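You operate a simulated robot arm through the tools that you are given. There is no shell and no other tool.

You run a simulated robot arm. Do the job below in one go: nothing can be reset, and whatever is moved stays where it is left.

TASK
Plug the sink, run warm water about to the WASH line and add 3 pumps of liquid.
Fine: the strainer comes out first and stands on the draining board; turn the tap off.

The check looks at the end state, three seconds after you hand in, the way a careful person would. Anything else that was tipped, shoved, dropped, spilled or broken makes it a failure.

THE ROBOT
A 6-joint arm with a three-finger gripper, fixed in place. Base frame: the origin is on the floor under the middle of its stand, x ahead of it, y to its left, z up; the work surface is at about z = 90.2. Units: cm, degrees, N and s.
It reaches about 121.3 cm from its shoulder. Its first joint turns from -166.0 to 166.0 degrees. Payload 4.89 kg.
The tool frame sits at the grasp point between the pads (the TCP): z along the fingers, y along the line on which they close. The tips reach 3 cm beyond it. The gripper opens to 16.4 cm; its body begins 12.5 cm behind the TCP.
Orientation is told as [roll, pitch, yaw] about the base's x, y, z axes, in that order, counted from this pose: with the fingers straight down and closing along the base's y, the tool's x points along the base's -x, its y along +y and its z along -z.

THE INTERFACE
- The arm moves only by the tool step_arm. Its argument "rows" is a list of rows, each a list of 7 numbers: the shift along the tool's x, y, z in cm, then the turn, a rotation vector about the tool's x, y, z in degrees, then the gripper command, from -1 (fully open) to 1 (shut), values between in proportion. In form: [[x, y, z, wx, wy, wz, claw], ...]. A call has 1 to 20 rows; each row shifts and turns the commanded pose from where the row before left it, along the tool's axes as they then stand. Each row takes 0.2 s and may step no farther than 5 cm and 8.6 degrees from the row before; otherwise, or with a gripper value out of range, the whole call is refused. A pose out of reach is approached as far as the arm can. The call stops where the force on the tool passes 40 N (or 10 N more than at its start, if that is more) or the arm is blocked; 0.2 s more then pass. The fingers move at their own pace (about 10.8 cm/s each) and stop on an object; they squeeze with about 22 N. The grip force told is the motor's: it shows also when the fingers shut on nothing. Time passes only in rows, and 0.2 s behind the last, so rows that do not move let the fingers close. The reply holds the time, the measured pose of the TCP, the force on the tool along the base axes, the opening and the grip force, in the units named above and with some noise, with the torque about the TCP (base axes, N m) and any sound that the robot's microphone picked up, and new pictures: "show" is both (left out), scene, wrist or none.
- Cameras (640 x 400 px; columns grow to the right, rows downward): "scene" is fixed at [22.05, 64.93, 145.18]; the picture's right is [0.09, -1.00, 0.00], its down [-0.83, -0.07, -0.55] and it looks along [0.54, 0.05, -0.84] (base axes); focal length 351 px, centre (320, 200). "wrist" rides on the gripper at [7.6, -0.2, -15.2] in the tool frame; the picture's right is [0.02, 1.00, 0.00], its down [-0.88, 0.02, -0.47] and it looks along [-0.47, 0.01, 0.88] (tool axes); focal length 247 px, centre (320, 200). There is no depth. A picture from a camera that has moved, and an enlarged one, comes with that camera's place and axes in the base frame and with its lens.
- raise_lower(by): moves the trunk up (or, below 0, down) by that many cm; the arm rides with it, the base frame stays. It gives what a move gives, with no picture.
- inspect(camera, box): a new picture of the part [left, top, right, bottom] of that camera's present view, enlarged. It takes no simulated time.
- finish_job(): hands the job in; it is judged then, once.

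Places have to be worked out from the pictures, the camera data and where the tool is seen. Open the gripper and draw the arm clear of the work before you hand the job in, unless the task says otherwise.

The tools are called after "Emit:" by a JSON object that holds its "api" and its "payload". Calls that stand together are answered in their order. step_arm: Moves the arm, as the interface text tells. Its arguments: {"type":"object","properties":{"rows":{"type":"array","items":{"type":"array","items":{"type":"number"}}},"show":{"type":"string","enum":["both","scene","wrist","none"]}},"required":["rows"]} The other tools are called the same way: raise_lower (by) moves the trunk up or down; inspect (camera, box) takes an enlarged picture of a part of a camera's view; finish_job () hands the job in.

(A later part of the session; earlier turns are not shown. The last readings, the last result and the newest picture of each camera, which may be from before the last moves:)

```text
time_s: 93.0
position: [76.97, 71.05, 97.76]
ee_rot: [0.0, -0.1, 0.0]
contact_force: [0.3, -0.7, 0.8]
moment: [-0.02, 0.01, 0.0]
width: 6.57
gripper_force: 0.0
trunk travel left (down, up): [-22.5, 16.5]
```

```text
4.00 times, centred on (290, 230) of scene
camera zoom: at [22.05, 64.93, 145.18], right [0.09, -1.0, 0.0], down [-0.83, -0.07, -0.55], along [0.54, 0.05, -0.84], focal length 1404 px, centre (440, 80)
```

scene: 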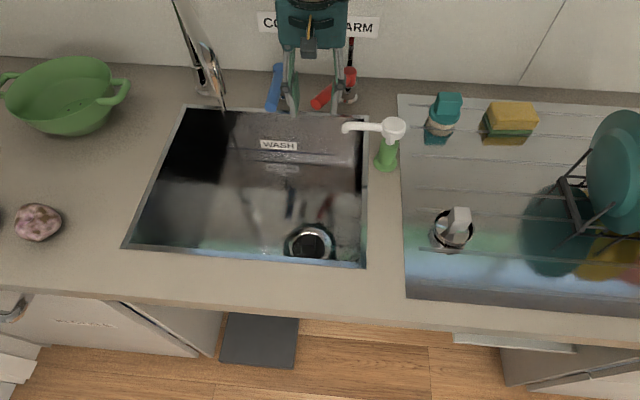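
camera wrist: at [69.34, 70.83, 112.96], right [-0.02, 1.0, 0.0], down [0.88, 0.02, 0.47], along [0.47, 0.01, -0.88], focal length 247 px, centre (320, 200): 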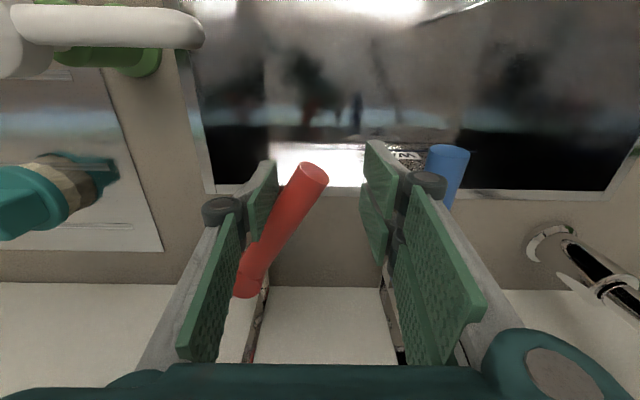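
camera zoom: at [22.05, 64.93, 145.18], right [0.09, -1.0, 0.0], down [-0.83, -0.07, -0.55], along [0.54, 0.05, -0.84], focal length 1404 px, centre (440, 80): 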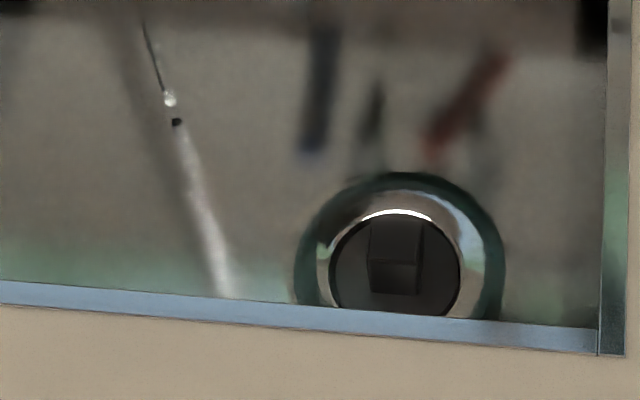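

The impact point seems to shift slightly, but the change is small. I zoom tightly on the WASH line and reflection to get a precise reference, then wait further.

Emit:
{"api": "inspect", "payload": {"camera": "scene", "box": [290, 150, 350, 190]}}

Emit:
{"api": "step_arm", "payload": {"rows": [[0, 0, 0, 0, 0, 0, 0.2], [0, 0, 0, 0, 0, 0, 0.2], [0, 0, 0, 0, 0, 0, 0.2], [0, 0, 0, 0, 0, 0, 0.2], [0, 0, 0, 0, 0, 0, 0.2], [0, 0, 0, 0, 0, 0, 0.2], [0, 0, 0, 0, 0, 0, 0.2], [0, 0, 0, 0, 0, 0, 0.2], [0, 0, 0, 0, 0, 0, 0.2], [0, 0, 0, 0, 0, 0, 0.2], [0, 0, 0, 0, 0, 0, 0.2], [0, 0, 0, 0, 0, 0, 0.2], [0, 0, 0, 0, 0, 0, 0.2], [0, 0, 0, 0, 0, 0, 0.2], [0, 0, 0, 0, 0, 0, 0.2], [0, 0, 0, 0, 0, 0, 0.2], [0, 0, 0, 0, 0, 0, 0.2], [0, 0, 0, 0, 0, 0, 0.2], [0, 0, 0, 0, 0, 0, 0.2], [0, 0, 0, 0, 0, 0, 0.2]], "show": "scene"}}

Emit:
{"api": "inspect", "payload": {"camera": "scene", "box": [290, 150, 350, 190]}}

Emit:
{"api": "inspect", "payload": {"camera": "scene", "box": [220, 180, 360, 280]}}

```text
10.00 times, centred on (320, 170) of scene
camera zoom: at [22.05, 64.93, 145.18], right [0.09, -1.0, 0.0], down [-0.83, -0.07, -0.55], along [0.54, 0.05, -0.84], focal length 3511 px, centre (320, 500)
```

zoom: 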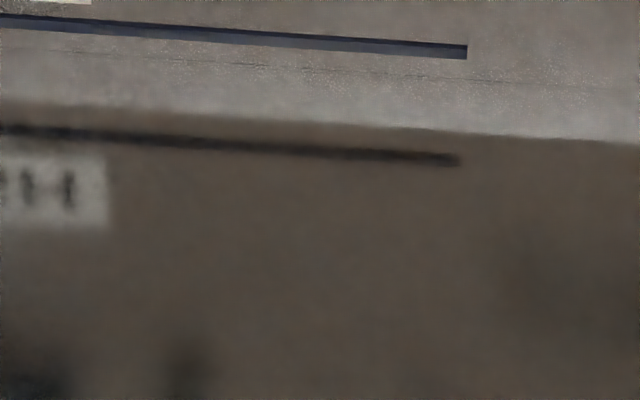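

```text
time_s: 97.2
position: [77.19, 71.0, 97.74]
ee_rot: [0.0, -0.1, 0.0]
contact_force: [0.1, -1.2, -1.0]
moment: [0.03, 0.0, -0.02]
width: 6.57
gripper_force: 0.0
trunk travel left (down, up): [-22.5, 16.5]
```

scene: 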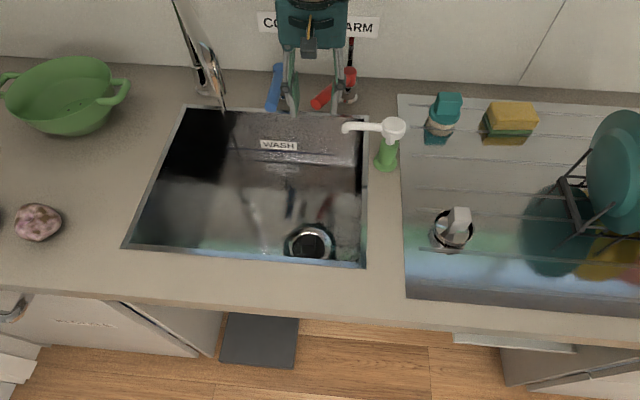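

```text
10.00 times, centred on (320, 170) of scene
camera zoom: at [22.05, 64.93, 145.18], right [0.09, -1.0, 0.0], down [-0.83, -0.07, -0.55], along [0.54, 0.05, -0.84], focal length 3511 px, centre (320, 500)
```

zoom: 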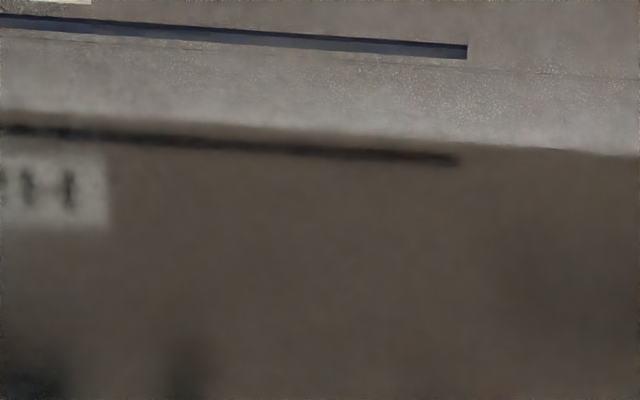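

```text
4.00 times, centred on (290, 230) of scene
camera zoom: at [22.05, 64.93, 145.18], right [0.09, -1.0, 0.0], down [-0.83, -0.07, -0.55], along [0.54, 0.05, -0.84], focal length 1404 px, centre (440, 80)
```

zoom: 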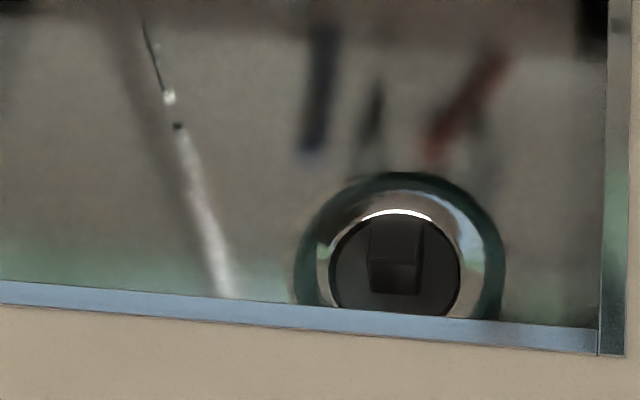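

At this magnification I can see the waterline on the back wall rising: it is now roughly 0.5 cm below the WASH line, rising about 0.1 cm/s. I wait 2 s more and re-inspect.

Emit:
{"api": "step_arm", "payload": {"rows": [[0, 0, 0, 0, 0, 0, 0.2], [0, 0, 0, 0, 0, 0, 0.2], [0, 0, 0, 0, 0, 0, 0.2], [0, 0, 0, 0, 0, 0, 0.2], [0, 0, 0, 0, 0, 0, 0.2], [0, 0, 0, 0, 0, 0, 0.2], [0, 0, 0, 0, 0, 0, 0.2], [0, 0, 0, 0, 0, 0, 0.2], [0, 0, 0, 0, 0, 0, 0.2]], "show": "none"}}

Emit:
{"api": "inspect", "payload": {"camera": "scene", "box": [290, 150, 350, 190]}}

Emit:
{"api": "inspect", "payload": {"camera": "scene", "box": [220, 130, 380, 200]}}

```text
time_s: 99.2
position: [77.11, 70.99, 97.77]
ee_rot: [0.0, -0.1, 0.0]
contact_force: [0.4, 0.6, -0.3]
moment: [-0.02, 0.03, -0.01]
width: 6.57
gripper_force: 0.0
trunk travel left (down, up): [-22.5, 16.5]
```

```text
10.00 times, centred on (320, 170) of scene
camera zoom: at [22.05, 64.93, 145.18], right [0.09, -1.0, 0.0], down [-0.83, -0.07, -0.55], along [0.54, 0.05, -0.84], focal length 3511 px, centre (320, 500)
```

zoom: 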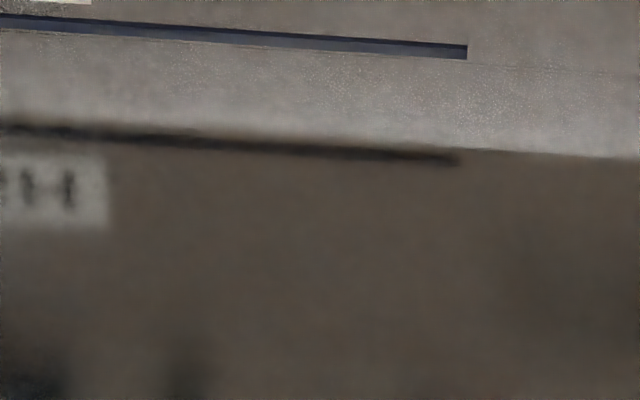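

```text
4.00 times, centred on (300, 165) of scene
camera zoom: at [22.05, 64.93, 145.18], right [0.09, -1.0, 0.0], down [-0.83, -0.07, -0.55], along [0.54, 0.05, -0.84], focal length 1404 px, centre (400, 340)
```

zoom: 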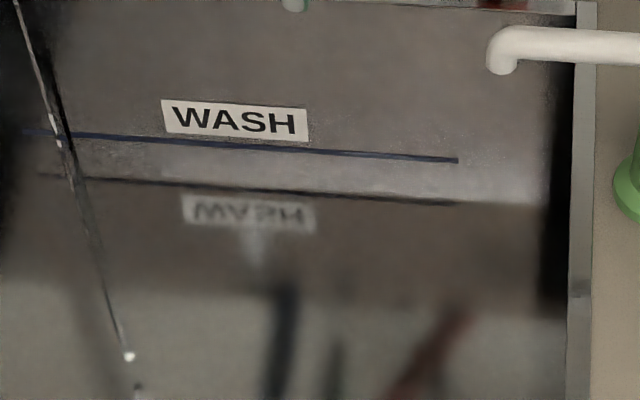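

The waterline is now ~0.35 cm under the WASH line. I wait 1.6 s more, then swing the lever back toward -y with the two-finger side until it is straight (closed).

Emit:
{"api": "step_arm", "payload": {"rows": [[0, 0, 0, 0, 0, 0, 0.2], [0, 0, 0, 0, 0, 0, 0.2], [0, 0, 0, 0, 0, 0, 0.2], [0, 0, 0, 0, 0, 0, 0.2], [0, 0, 0, 0, 0, 0, 0.2], [0, 0, 0, 0, 0, 0, 0.2], [0, 0, 0, 0, 0, 0, 0.2], [0, 0, 0, 0, 0, 0, 0.2], [0, -1.2, 0, 0, 0, 0, 0.2], [0, -1.1, 0, 0, 0, 0, 0.2], [0, -0.8, 0, 0, 0, 0, 0.2], [0, -0.8, 0, 0, 0, 0, 0.2], [0, -0.8, 0, 0, 0, 0, 0.2], [0, -0.8, 0, 0, 0, 0, 0.2], [0, -0.8, 0, 0, 0, 0, 0.2], [0, -0.8, 0, 0, 0, 0, 0.2], [0, -0.8, 0, 0, 0, 0, 0.2], [0, -0.4, 0, 0, 0, 0, 0.2], [0, -0.3, 0, 0, 0, 0, 0.2]], "show": "both"}}

Emit:
{"api": "inspect", "payload": {"camera": "scene", "box": [290, 150, 350, 190]}}

Emit:
{"api": "inspect", "payload": {"camera": "scene", "box": [160, 40, 420, 200]}}

```text
time_s: 103.2
position: [77.03, 62.43, 97.74]
ee_rot: [0.0, -0.1, 0.0]
contact_force: [0.8, 3.9, -2.6]
moment: [-0.01, 0.05, 0.12]
width: 6.71
gripper_force: 1.7
trunk travel left (down, up): [-22.5, 16.5]
camera wrist: at [69.35, 62.08, 113.0], right [-0.02, 1.0, 0.0], down [0.88, 0.02, 0.47], along [0.47, 0.01, -0.88], focal length 247 px, centre (320, 200)
```

scene: 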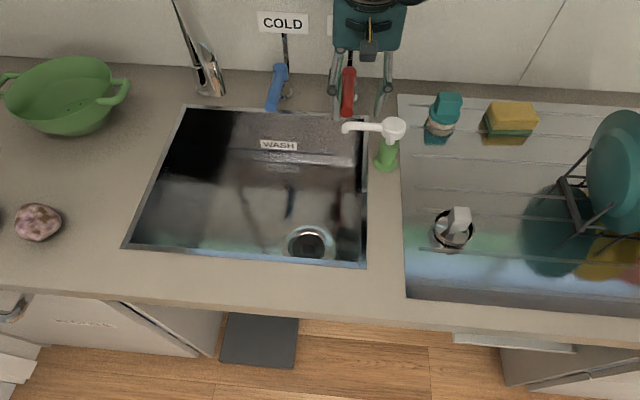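
wrist: 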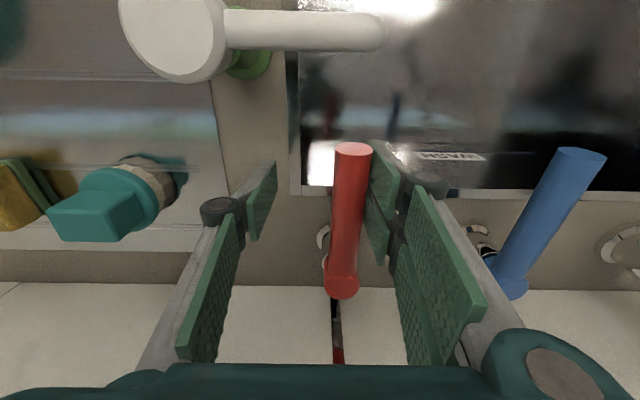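

```text
10.00 times, centred on (320, 170) of scene
camera zoom: at [22.05, 64.93, 145.18], right [0.09, -1.0, 0.0], down [-0.83, -0.07, -0.55], along [0.54, 0.05, -0.84], focal length 3511 px, centre (320, 500)
```

zoom: 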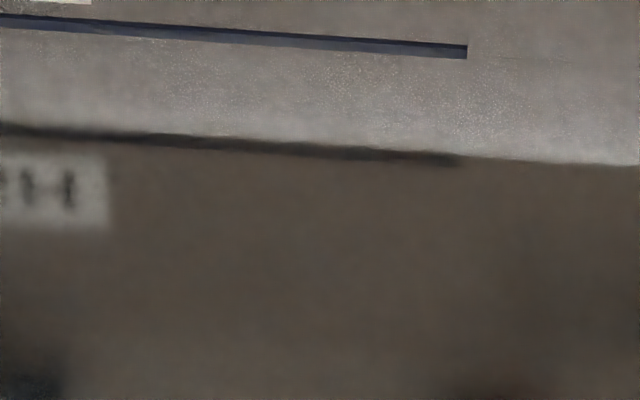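

```text
2.46 times, centred on (290, 120) of scene
camera zoom: at [22.05, 64.93, 145.18], right [0.09, -1.0, 0.0], down [-0.83, -0.07, -0.55], along [0.54, 0.05, -0.84], focal length 864 px, centre (394, 397)
```

zoom: 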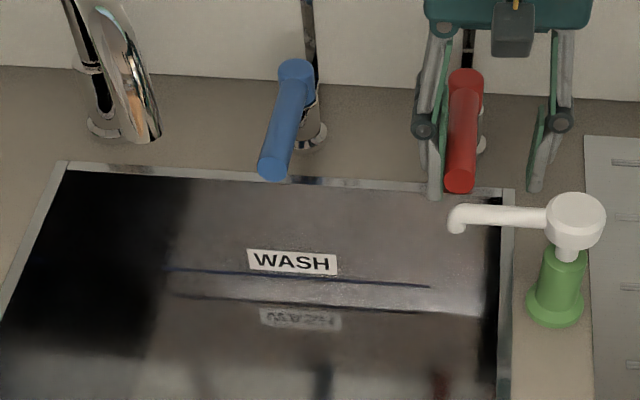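

The stream has stopped, the lever is straight against its stop, and the waterline meets the WASH line. I back off from the lever, rise above it, and verify that no water drips.

Emit:
{"api": "step_arm", "payload": {"rows": [[0, -0.2, 0, 0, 0, 0, 0.2], [0, 0, 0, 0, 0, 0, 0.2], [0, 1.0, 0, 0, 0, 0, 0.2], [0, 1.0, 0, 0, 0, 0, 0.2], [0, 0, -2, 0, 0, 0, 0.2], [0, 0, -4, 0, 0, 0, 0.2], [0, 0, -4, 0, 0, 0, 0.2], [0, 0, -4, 0, 0, 0, 0.2], [0, 0, 0, 0, 0, 0, 0.2]], "show": "both"}}

Emit:
{"api": "inspect", "payload": {"camera": "scene", "box": [160, 40, 420, 200]}}

Emit:
{"api": "inspect", "payload": {"camera": "scene", "box": [290, 150, 350, 190]}}

Emit:
{"api": "inspect", "payload": {"camera": "wrist", "box": [180, 0, 480, 300]}}

```text
time_s: 105.2
position: [77.31, 63.93, 111.76]
ee_rot: [0.1, -0.1, 0.0]
contact_force: [-0.4, -0.8, 0.8]
moment: [0.01, -0.02, 0.03]
width: 6.55
gripper_force: 0.0
trunk travel left (down, up): [-22.5, 16.5]
camera wrist: at [69.59, 63.79, 127.01], right [-0.02, 1.0, 0.0], down [0.88, 0.02, 0.47], along [0.47, 0.01, -0.88], focal length 247 px, centre (320, 200)
```

scene: 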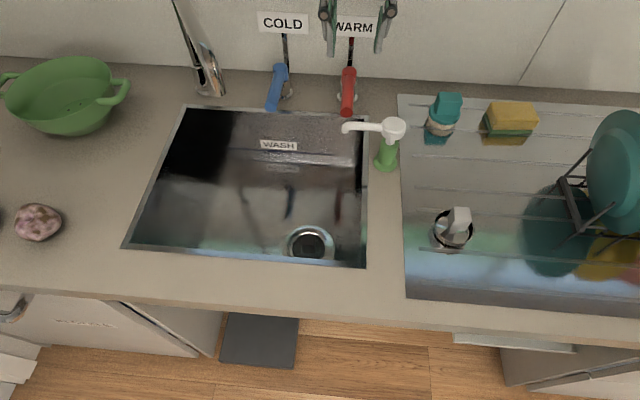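
wrist: 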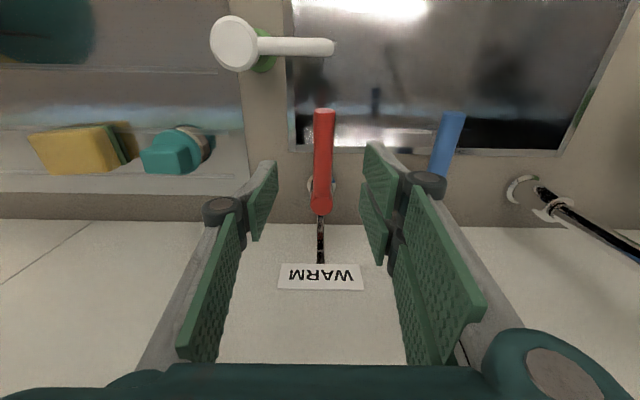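

```text
2.46 times, centred on (290, 120) of scene
camera zoom: at [22.05, 64.93, 145.18], right [0.09, -1.0, 0.0], down [-0.83, -0.07, -0.55], along [0.54, 0.05, -0.84], focal length 864 px, centre (394, 397)
```

zoom: 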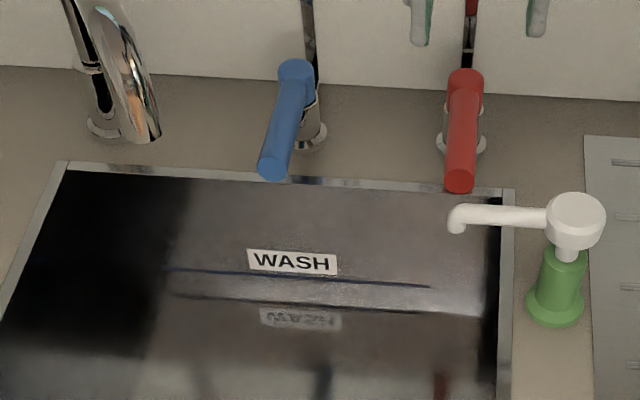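

```text
10.00 times, centred on (320, 170) of scene
camera zoom: at [22.05, 64.93, 145.18], right [0.09, -1.0, 0.0], down [-0.83, -0.07, -0.55], along [0.54, 0.05, -0.84], focal length 3511 px, centre (320, 500)
```

zoom: 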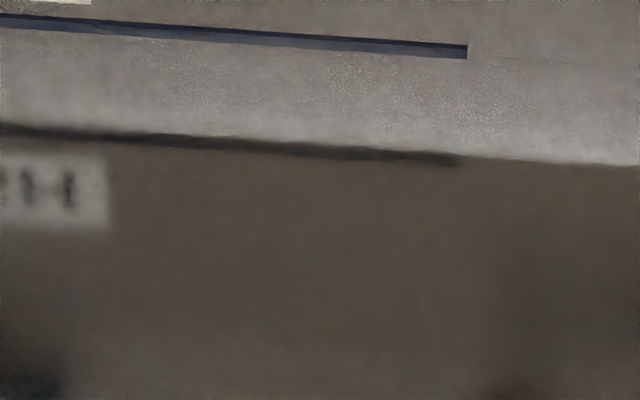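

```text
1.33 times, centred on (330, 150) of wrist
camera zoom: at [69.59, 63.79, 127.01], right [-0.02, 1.0, 0.0], down [0.88, 0.02, 0.47], along [0.47, 0.01, -0.88], focal length 329 px, centre (307, 267)
```

zoom: 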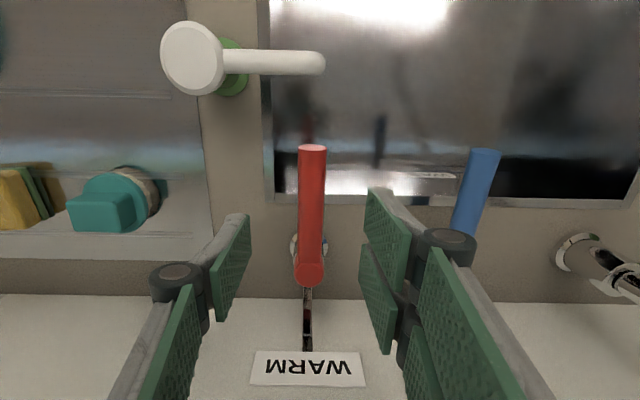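

The tap is off, level at the line. Now the pump: head top is about (67.7, 55.75, 100.4). I close the fingers and position above it.

Emit:
{"api": "step_arm", "payload": {"rows": [[2, -2, 0, 0, 0, 0, 1], [2.5, -2, 0, 0, 0, 0, 1], [2.5, -2, 0, 0, 0, 0, 1], [2.6, -2.2, 0, 0, 0, 0, 1], [0, 0, 2, 0, 0, 0, 1], [0, 0, 2, 0, 0, 0, 1], [0, 0, 0, 0, 0, 0, 1]], "show": "both"}}

Emit:
{"api": "inspect", "payload": {"camera": "wrist", "box": [220, 80, 420, 260]}}

Emit:
{"api": "inspect", "payload": {"camera": "scene", "box": [320, 60, 460, 190]}}

```text
time_s: 106.8
position: [67.53, 56.23, 107.57]
ee_rot: [0.1, -0.2, 0.0]
contact_force: [0.6, 0.1, 0.1]
moment: [-0.06, 0.06, 0.01]
width: 0.0
gripper_force: 22.2
trunk travel left (down, up): [-22.5, 16.5]
camera wrist: at [59.81, 56.0, 122.83], right [-0.02, 1.0, 0.0], down [0.88, 0.02, 0.47], along [0.47, 0.01, -0.88], focal length 247 px, centre (320, 200)
```

scene: 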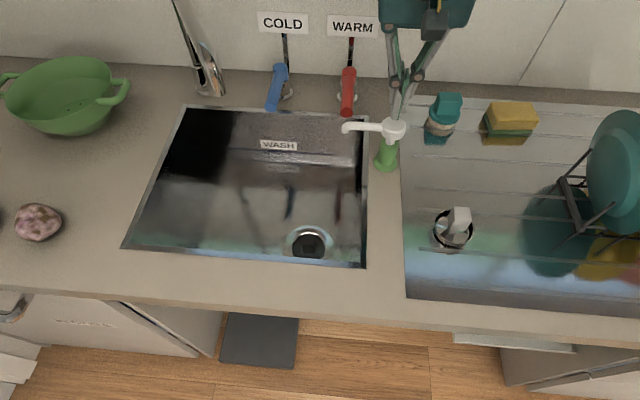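
wrist: 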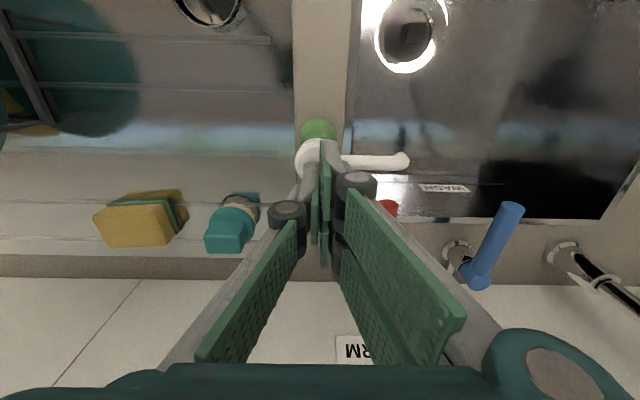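

```text
2.22 times, centred on (320, 170) of wrist
camera zoom: at [59.81, 56.0, 122.83], right [-0.02, 1.0, 0.0], down [0.88, 0.02, 0.47], along [0.47, 0.01, -0.88], focal length 549 px, centre (320, 267)
```

zoom: 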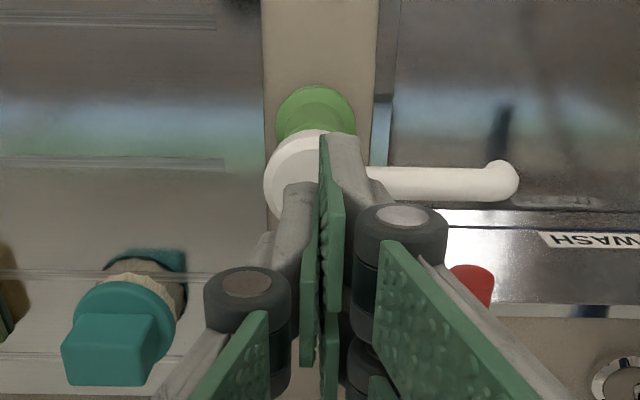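

```text
3.08 times, centred on (390, 125) of scene
camera zoom: at [22.05, 64.93, 145.18], right [0.09, -1.0, 0.0], down [-0.83, -0.07, -0.55], along [0.54, 0.05, -0.84], focal length 1080 px, centre (105, 431)
```

zoom: 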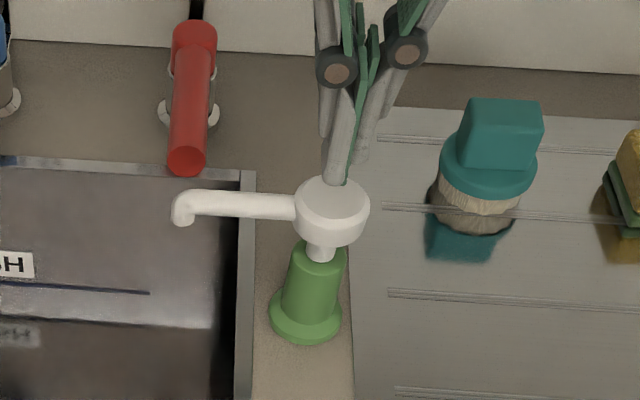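

The head centre computes to about (67.6, 55.8, 100.4) with radius ≈2.1. I shift -0.4 in y and lower until the tips are just above it.

Emit:
{"api": "step_arm", "payload": {"rows": [[0, -0.4, 0, 0, 0, 0, 1], [0, 0, 1.5, 0, 0, 0, 1], [0, 0, 1.5, 0, 0, 0, 1], [0, 0, 0.5, 0, 0, 0, 1], [0, 0, 0, 0, 0, 0, 1]], "show": "both"}}

Emit:
{"api": "inspect", "payload": {"camera": "wrist", "box": [220, 80, 420, 260]}}

Emit:
{"api": "inspect", "payload": {"camera": "scene", "box": [320, 60, 460, 190]}}

```text
time_s: 108.0
position: [67.4, 55.74, 104.21]
ee_rot: [-0.1, -0.1, -0.1]
contact_force: [0.5, 0.2, -0.1]
moment: [0.01, 0.01, 0.0]
width: 0.01
gripper_force: 21.9
trunk travel left (down, up): [-22.5, 16.5]
camera wrist: at [59.68, 55.47, 119.51], right [-0.02, 1.0, 0.0], down [0.88, 0.02, 0.47], along [0.47, 0.01, -0.88], focal length 247 px, centre (320, 200)
```

scene: 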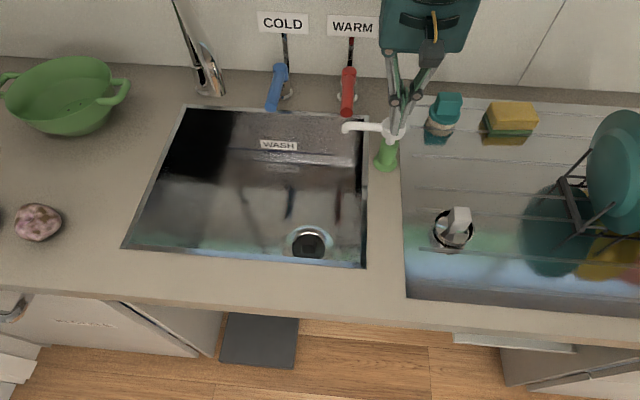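
wrist: 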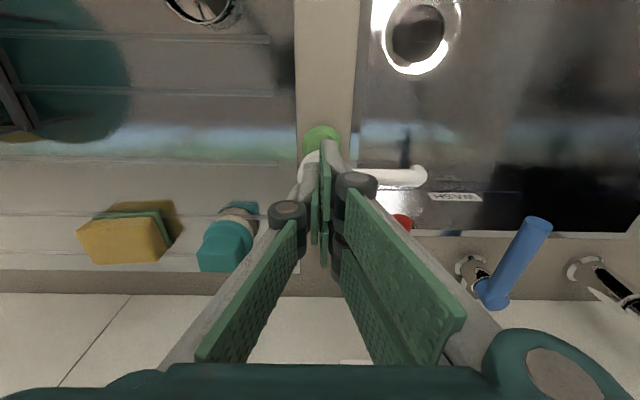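

```text
2.22 times, centred on (320, 170) of wrist
camera zoom: at [59.68, 55.47, 119.51], right [-0.02, 1.0, 0.0], down [0.88, 0.02, 0.47], along [0.47, 0.01, -0.88], focal length 549 px, centre (320, 267)
```

zoom: 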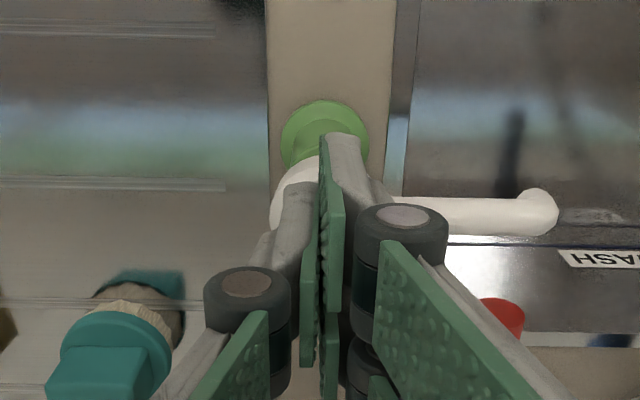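

```text
3.08 times, centred on (390, 125) of scene
camera zoom: at [22.05, 64.93, 145.18], right [0.09, -1.0, 0.0], down [-0.83, -0.07, -0.55], along [0.54, 0.05, -0.84], focal length 1080 px, centre (105, 431)
```

zoom: 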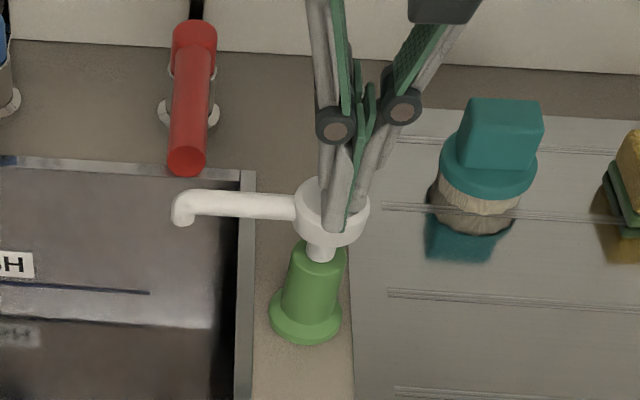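

The tips are just above the head, centred. I press down gently in small steps and read the resistance.

Emit:
{"api": "step_arm", "payload": {"rows": [[0, 0, 0.4, 0, 0, 0, 1], [0, 0, 0.4, 0, 0, 0, 1], [0, 0, 0.3, 0, 0, 0, 1], [0, 0, 0, 0, 0, 0, 1]], "show": "none"}}

Emit:
{"api": "inspect", "payload": {"camera": "scene", "box": [320, 60, 460, 190]}}

```text
time_s: 109.0
position: [67.35, 55.78, 103.0]
ee_rot: [0.0, -0.1, 0.0]
contact_force: [-1.2, 0.0, 2.4]
moment: [-0.01, 0.07, -0.02]
width: 0.6
gripper_force: 45.0
trunk travel left (down, up): [-22.5, 16.5]
```

```text
3.08 times, centred on (390, 125) of scene
camera zoom: at [22.05, 64.93, 145.18], right [0.09, -1.0, 0.0], down [-0.83, -0.07, -0.55], along [0.54, 0.05, -0.84], focal length 1080 px, centre (105, 431)
```

zoom: 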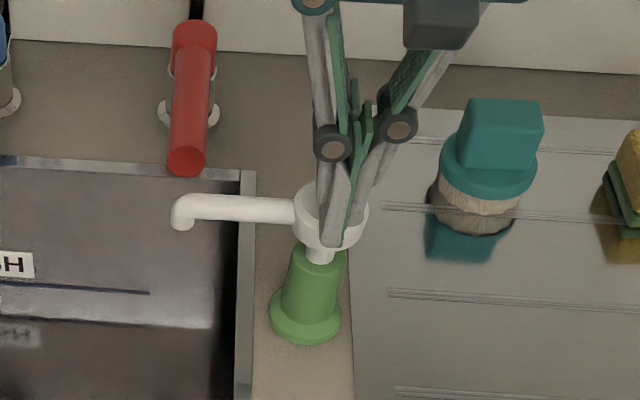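

Contact is made with light resistance (2.4 N) and the head has begun to move down. I continue pressing.

Emit:
{"api": "step_arm", "payload": {"rows": [[0, 0, 0.3, 0, 0, 0, 1], [0, 0, 0.3, 0, 0, 0, 1], [0, 0, 0.3, 0, 0, 0, 1], [0, 0, 0, 0, 0, 0, 1]], "show": "none"}}

Emit:
{"api": "inspect", "payload": {"camera": "scene", "box": [320, 60, 460, 190]}}

Emit:
{"api": "inspect", "payload": {"camera": "wrist", "box": [220, 80, 460, 280]}}

```text
time_s: 110.0
position: [67.35, 55.5, 102.27]
ee_rot: [0.0, -0.2, 0.0]
contact_force: [-1.0, 3.7, 9.2]
moment: [0.14, 0.08, -0.02]
width: 0.6
gripper_force: 45.3
trunk travel left (down, up): [-22.5, 16.5]
```

```text
3.08 times, centred on (390, 125) of scene
camera zoom: at [22.05, 64.93, 145.18], right [0.09, -1.0, 0.0], down [-0.83, -0.07, -0.55], along [0.54, 0.05, -0.84], focal length 1080 px, centre (105, 431)
```

zoom: 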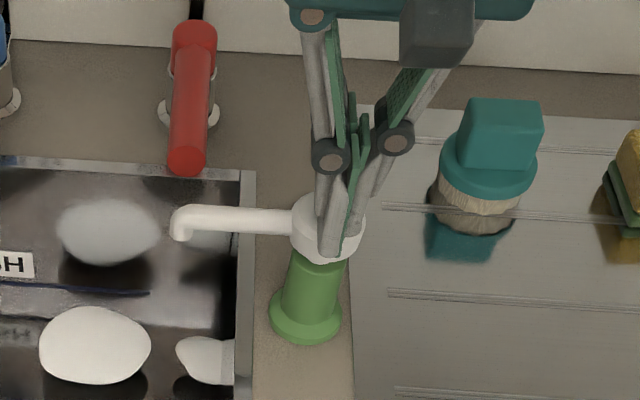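

```text
2.00 times, centred on (340, 180) of wrist
camera zoom: at [59.71, 55.34, 117.45], right [-0.02, 1.0, 0.0], down [0.88, 0.02, 0.47], along [0.47, 0.01, -0.88], focal length 494 px, centre (280, 240)
```

zoom: 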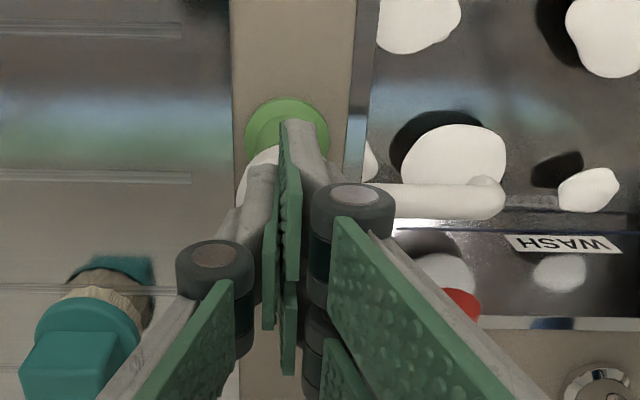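

Foam appeared on the water: the first pump has dispensed. I press the stroke to its end gently before releasing.

Emit:
{"api": "step_arm", "payload": {"rows": [[0, 0, 0.3, 0, 0, 0, 1], [0, 0, 0.3, 0, 0, 0, 1], [0, 0, 0, 0, 0, 0, 1]], "show": "none"}}

Emit:
{"api": "inspect", "payload": {"camera": "scene", "box": [320, 60, 460, 190]}}

Emit:
{"api": "inspect", "payload": {"camera": "scene", "box": [120, 80, 400, 280]}}

```text
time_s: 110.7
position: [67.36, 55.47, 101.93]
ee_rot: [0.1, -0.3, 0.0]
contact_force: [-3.5, 0.6, 31.5]
moment: [0.0, 0.09, 0.0]
width: 0.57
gripper_force: 45.2
trunk travel left (down, up): [-22.5, 16.5]
stopped in row 3: the force on the tool passed its limit at 42 N (the readings are from after the stop); the commanded pose is now the measured one
```

```text
3.08 times, centred on (390, 125) of scene
camera zoom: at [22.05, 64.93, 145.18], right [0.09, -1.0, 0.0], down [-0.83, -0.07, -0.55], along [0.54, 0.05, -0.84], focal length 1080 px, centre (105, 431)
```

zoom: 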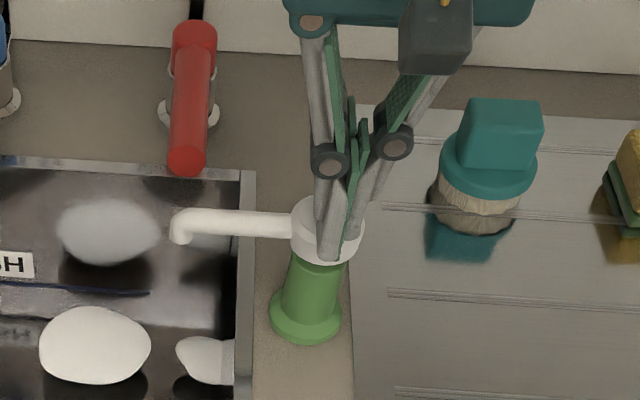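

```text
2.00 times, centred on (260, 180) of scene
camera zoom: at [22.05, 64.93, 145.18], right [0.09, -1.0, 0.0], down [-0.83, -0.07, -0.55], along [0.54, 0.05, -0.84], focal length 702 px, centre (440, 240)
```

zoom: 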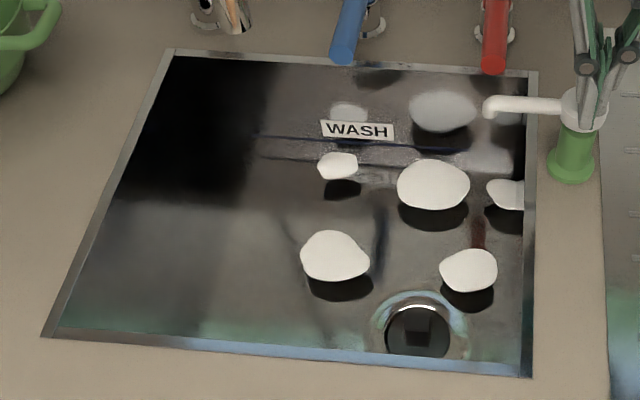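

The stroke bottomed out at z≈102 (one pump: five foam patches). I raise clear so the spring returns the head, and check.

Emit:
{"api": "step_arm", "payload": {"rows": [[0, 0, -0.5, 0, 0, 0, 1], [0, 0, -0.6, 0, 0, 0, 1], [0, 0, -0.6, 0, 0, 0, 1], [0, 0, -0.6, 0, 0, 0, 1], [0, 0, -0.5, 0, 0, 0, 1], [0, 0, 0, 0, 0, 0, 1], [0, 0, 0, 0, 0, 0, 1]], "show": "none"}}

Emit:
{"api": "inspect", "payload": {"camera": "scene", "box": [320, 60, 460, 190]}}

Emit:
{"api": "inspect", "payload": {"camera": "scene", "box": [120, 80, 400, 280]}}

```text
time_s: 112.2
position: [67.59, 55.76, 104.46]
ee_rot: [0.2, -0.1, 0.1]
contact_force: [-0.6, 0.7, -0.2]
moment: [0.0, 0.03, 0.0]
width: 0.0
gripper_force: 45.5
trunk travel left (down, up): [-22.5, 16.5]
```

```text
3.08 times, centred on (390, 125) of scene
camera zoom: at [22.05, 64.93, 145.18], right [0.09, -1.0, 0.0], down [-0.83, -0.07, -0.55], along [0.54, 0.05, -0.84], focal length 1080 px, centre (105, 431)
```

zoom: 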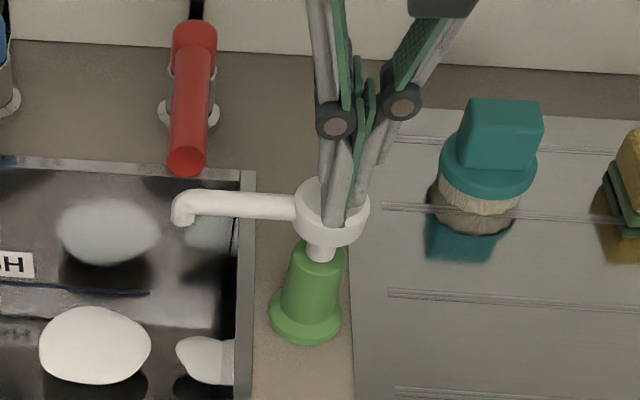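

```text
2.00 times, centred on (260, 180) of scene
camera zoom: at [22.05, 64.93, 145.18], right [0.09, -1.0, 0.0], down [-0.83, -0.07, -0.55], along [0.54, 0.05, -0.84], focal length 702 px, centre (440, 240)
```

zoom: 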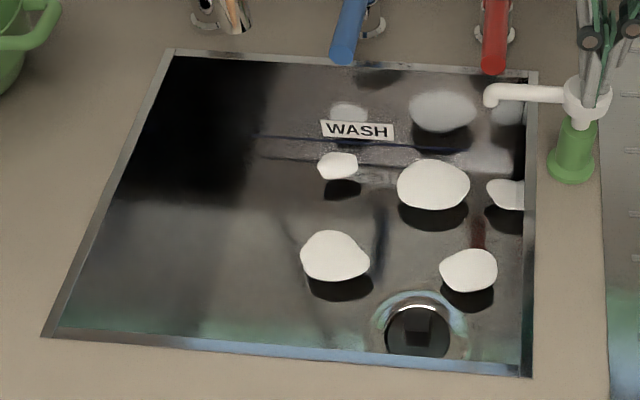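

Head is fully back up. Second pump: press the same stroke, hold, and check the foam.

Emit:
{"api": "step_arm", "payload": {"rows": [[0, 0, 0.6, 0, 0, 0, 1], [0, 0, 0.5, 0, 0, 0, 1], [0, 0, 0.4, 0, 0, 0, 1], [0, 0, 0.4, 0, 0, 0, 1], [0, 0, 0.3, 0, 0, 0, 1], [0, 0, 0.2, 0, 0, 0, 1], [0, 0, 0, 0, 0, 0, 1], [0, 0, 0, 0, 0, 0, 1]], "show": "none"}}

Emit:
{"api": "inspect", "payload": {"camera": "scene", "box": [120, 80, 400, 280]}}

Emit:
{"api": "inspect", "payload": {"camera": "scene", "box": [320, 60, 460, 190]}}

```text
time_s: 114.0
position: [67.53, 55.56, 102.2]
ee_rot: [0.1, -0.1, 0.1]
contact_force: [4.8, -0.4, 9.5]
moment: [0.0, -0.09, -0.05]
width: 0.59
gripper_force: 44.9
trunk travel left (down, up): [-22.5, 16.5]
```

```text
2.00 times, centred on (260, 180) of scene
camera zoom: at [22.05, 64.93, 145.18], right [0.09, -1.0, 0.0], down [-0.83, -0.07, -0.55], along [0.54, 0.05, -0.84], focal length 702 px, centre (440, 240)
```

zoom: 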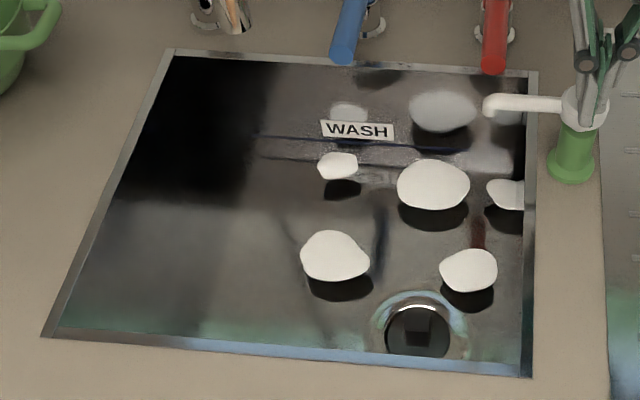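

```text
3.08 times, centred on (390, 125) of scene
camera zoom: at [22.05, 64.93, 145.18], right [0.09, -1.0, 0.0], down [-0.83, -0.07, -0.55], along [0.54, 0.05, -0.84], focal length 1080 px, centre (105, 431)
```

zoom: 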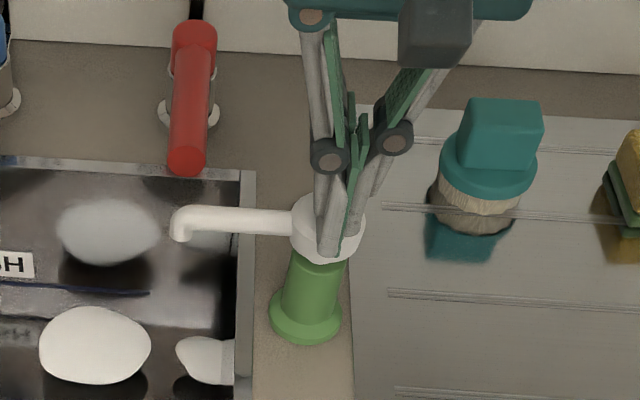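

No visible foam change yet on the second press (foam may only mark presence). I push the last bit to the end stop to make this stroke as full as the first, then look.

Emit:
{"api": "step_arm", "payload": {"rows": [[0, 0, 0.2, 0, 0, 0, 1], [0, 0, 0.15, 0, 0, 0, 1], [0, 0, 0, 0, 0, 0, 1]], "show": "none"}}

Emit:
{"api": "inspect", "payload": {"camera": "scene", "box": [120, 80, 400, 280]}}

Emit:
{"api": "inspect", "payload": {"camera": "wrist", "box": [300, 0, 640, 240]}}

```text
time_s: 114.8
position: [67.49, 55.64, 101.93]
ee_rot: [0.0, -0.2, 0.0]
contact_force: [8.1, 1.8, 28.1]
moment: [0.05, -0.27, -0.03]
width: 0.62
gripper_force: 45.1
trunk travel left (down, up): [-22.5, 16.5]
```

```text
2.00 times, centred on (260, 180) of scene
camera zoom: at [22.05, 64.93, 145.18], right [0.09, -1.0, 0.0], down [-0.83, -0.07, -0.55], along [0.54, 0.05, -0.84], focal length 702 px, centre (440, 240)
```

zoom: 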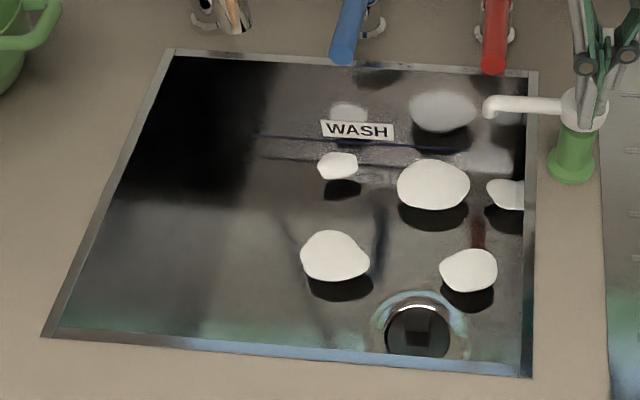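

```text
1.67 times, centred on (470, 120) of wrist
camera zoom: at [59.71, 55.38, 117.17], right [-0.02, 1.0, 0.0], down [0.88, 0.02, 0.48], along [0.48, 0.01, -0.88], focal length 412 px, centre (70, 333)
```

zoom: 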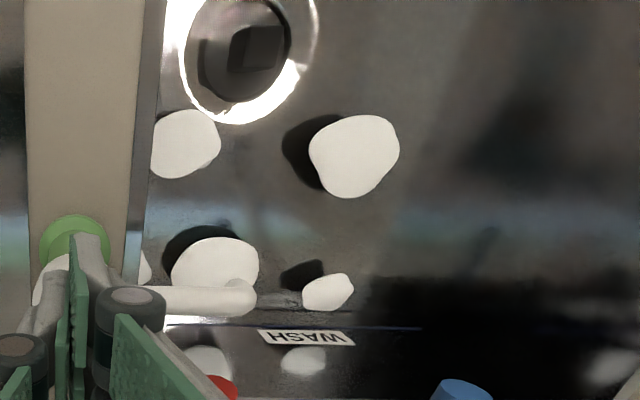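

I release fully and check the head's return and the foam again.

Emit:
{"api": "step_arm", "payload": {"rows": [[0, 0, -0.5, 0, 0, 0, 1], [0, 0, -0.6, 0, 0, 0, 1], [0, 0, -0.6, 0, 0, 0, 1], [0, 0, -0.7, 0, 0, 0, 1], [0, 0, -0.6, 0, 0, 0, 1], [0, 0, 0, 0, 0, 0, 1], [0, 0, 0, 0, 0, 0, 1], [0, 0, 0, 0, 0, 0, 1]], "show": "scene"}}

Emit:
{"api": "inspect", "payload": {"camera": "scene", "box": [120, 80, 400, 280]}}

Emit:
{"api": "inspect", "payload": {"camera": "scene", "box": [320, 60, 460, 190]}}

```text
time_s: 116.7
position: [67.41, 55.67, 104.87]
ee_rot: [0.2, -0.2, 0.0]
contact_force: [0.0, -0.5, 0.2]
moment: [-0.03, -0.04, -0.03]
width: 0.0
gripper_force: 45.4
trunk travel left (down, up): [-22.5, 16.5]
```

scene: 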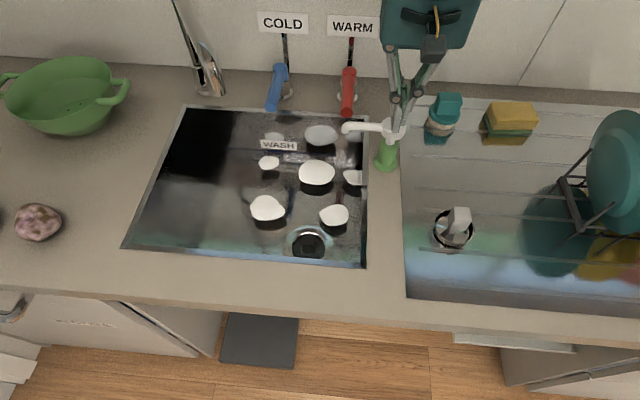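

```text
2.00 times, centred on (260, 180) of scene
camera zoom: at [22.05, 64.93, 145.18], right [0.09, -1.0, 0.0], down [-0.83, -0.07, -0.55], along [0.54, 0.05, -0.84], focal length 702 px, centre (440, 240)
```

zoom: 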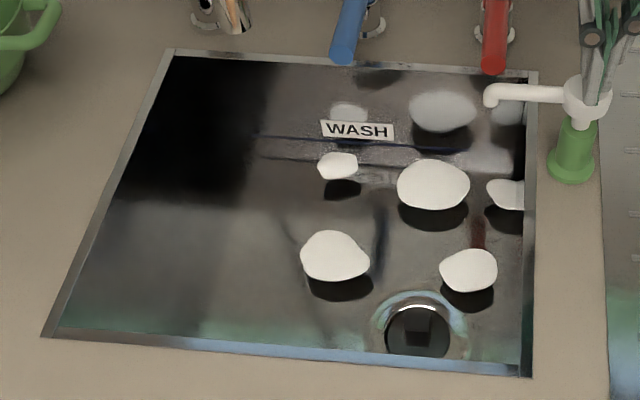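

```text
3.08 times, centred on (390, 125) of scene
camera zoom: at [22.05, 64.93, 145.18], right [0.09, -1.0, 0.0], down [-0.83, -0.07, -0.55], along [0.54, 0.05, -0.84], focal length 1080 px, centre (105, 431)
```

zoom: 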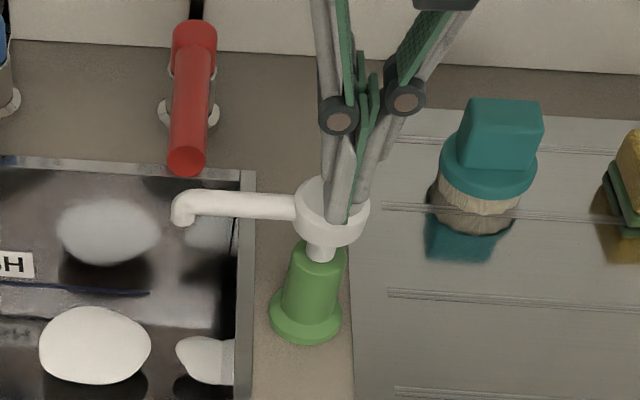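

Two full strokes done, head back up. Third and last pump: same full stroke to the end stop.

Emit:
{"api": "step_arm", "payload": {"rows": [[0, 0, 0.7, 0, 0, 0, 1], [0, 0, 0.6, 0, 0, 0, 1], [0, 0, 0.5, 0, 0, 0, 1], [0, 0, 0.4, 0, 0, 0, 1], [0, 0, 0.3, 0, 0, 0, 1], [0, 0, 0.3, 0, 0, 0, 1], [0, 0, 0.1, 0, 0, 0, 1], [0, 0, 0, 0, 0, 0, 1]], "show": "none"}}

Emit:
{"api": "inspect", "payload": {"camera": "scene", "box": [120, 80, 400, 280]}}

Emit:
{"api": "inspect", "payload": {"camera": "scene", "box": [320, 60, 460, 190]}}

```text
time_s: 118.5
position: [67.3, 55.57, 101.9]
ee_rot: [0.0, -0.3, 0.0]
contact_force: [10.6, 7.1, 27.0]
moment: [0.22, -0.29, -0.01]
width: 0.59
gripper_force: 45.2
trunk travel left (down, up): [-22.5, 16.5]
```

```text
2.00 times, centred on (260, 180) of scene
camera zoom: at [22.05, 64.93, 145.18], right [0.09, -1.0, 0.0], down [-0.83, -0.07, -0.55], along [0.54, 0.05, -0.84], focal length 702 px, centre (440, 240)
```

zoom: 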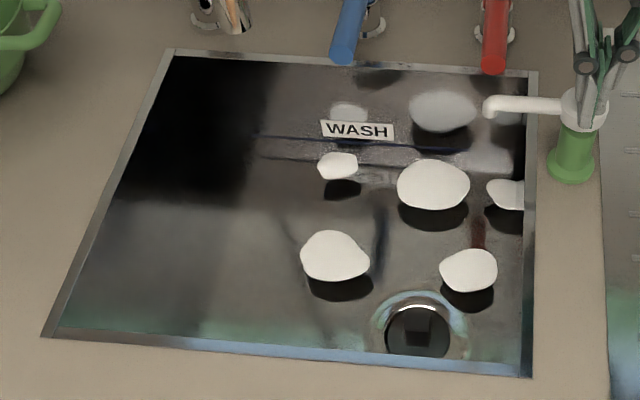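

```text
3.08 times, centred on (390, 125) of scene
camera zoom: at [22.05, 64.93, 145.18], right [0.09, -1.0, 0.0], down [-0.83, -0.07, -0.55], along [0.54, 0.05, -0.84], focal length 1080 px, centre (105, 431)
```

zoom: 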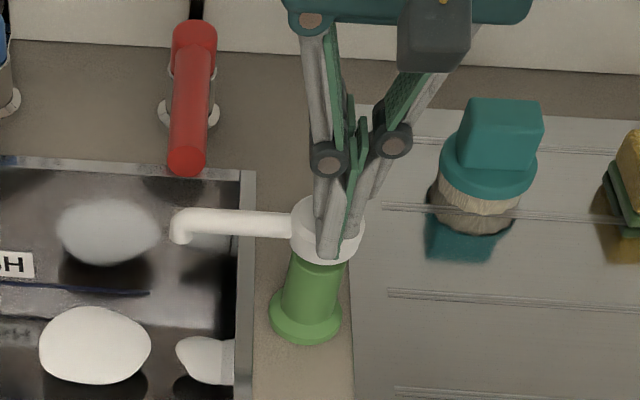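

Third full stroke done. I lift straight up, well clear, then check the final state.

Emit:
{"api": "step_arm", "payload": {"rows": [[0, 0, -0.5, 0, 0, 0, 1], [0, 0, -0.8, 0, 0, 0, 1], [0, 0, -1.2, 0, 0, 0, 1], [0, 0, -2, 0, 0, 0, 1], [0, 0, -4, 0, 0, 0, 1], [0, 0, -4, 0, 0, 0, 0.5], [1, -1, -4, 0, 0, 0, 0], [3, -2, 0, 0, 0, 0, -0.5], [4, -2, 0, 0, 0, 0, -0.5], [4, -2, 0, 0, 0, 0, -0.5], [4, -1, 0, 0, 0, 0, -0.5], [0, 0, 0, 0, 0, 0, -0.5]], "show": "both"}}

Emit:
{"api": "inspect", "payload": {"camera": "scene", "box": [120, 60, 400, 280]}}

Emit:
{"api": "inspect", "payload": {"camera": "scene", "box": [290, 150, 350, 190]}}

Emit:
{"api": "inspect", "payload": {"camera": "scene", "box": [380, 160, 540, 290]}}

```text
time_s: 121.0
position: [51.26, 47.63, 118.62]
ee_rot: [0.1, -0.1, 0.0]
contact_force: [-1.2, -0.9, 1.0]
moment: [0.11, -0.1, -0.03]
width: 12.32
gripper_force: 0.0
trunk travel left (down, up): [-22.5, 16.5]
camera wrist: at [43.57, 47.39, 133.87], right [-0.02, 1.0, 0.0], down [0.88, 0.02, 0.48], along [0.48, 0.01, -0.88], focal length 247 px, centre (320, 200)
```

scene: 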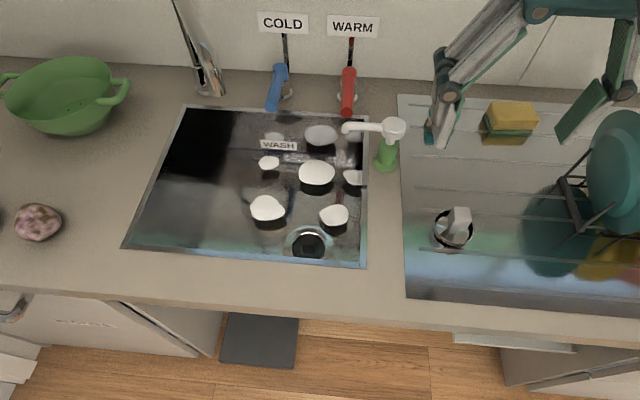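
wrist: 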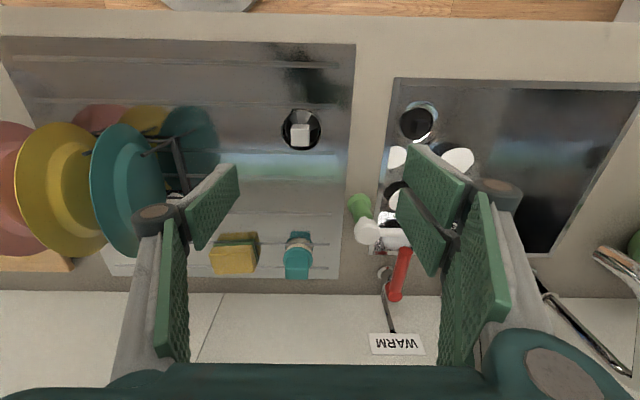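

```text
1.82 times, centred on (260, 170) of scene
camera zoom: at [22.05, 64.93, 145.18], right [0.09, -1.0, 0.0], down [-0.83, -0.07, -0.55], along [0.54, 0.05, -0.84], focal length 638 px, centre (429, 254)
```

zoom: 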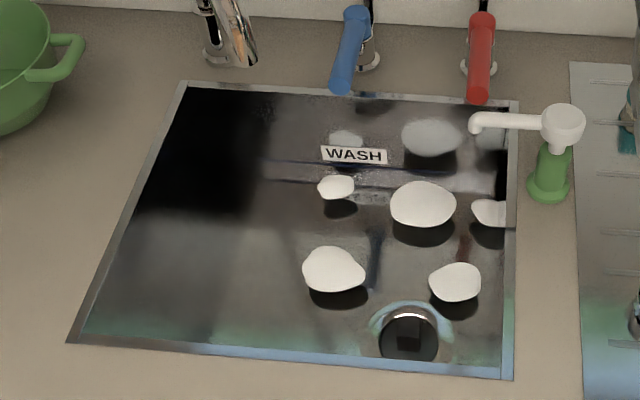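

```text
10.00 times, centred on (320, 170) of scene
camera zoom: at [22.05, 64.93, 145.18], right [0.09, -1.0, 0.0], down [-0.83, -0.07, -0.55], along [0.54, 0.05, -0.84], focal length 3511 px, centre (320, 500)
```

zoom: 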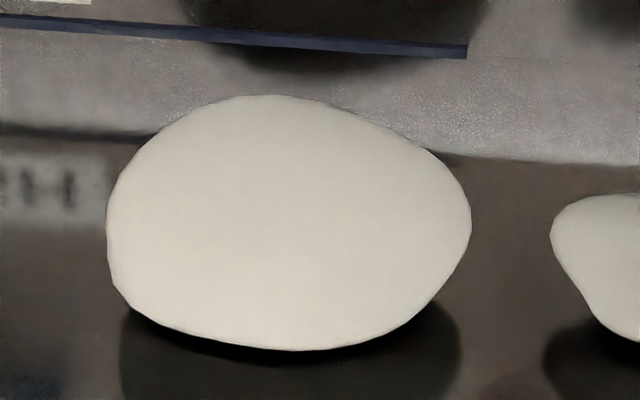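

```text
3.08 times, centred on (460, 225) of scene
camera zoom: at [22.05, 64.93, 145.18], right [0.09, -1.0, 0.0], down [-0.83, -0.07, -0.55], along [0.54, 0.05, -0.84], focal length 1080 px, centre (-111, 123)
```

zoom: 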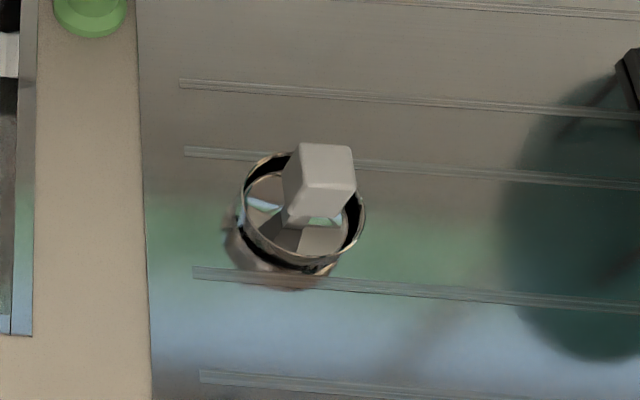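

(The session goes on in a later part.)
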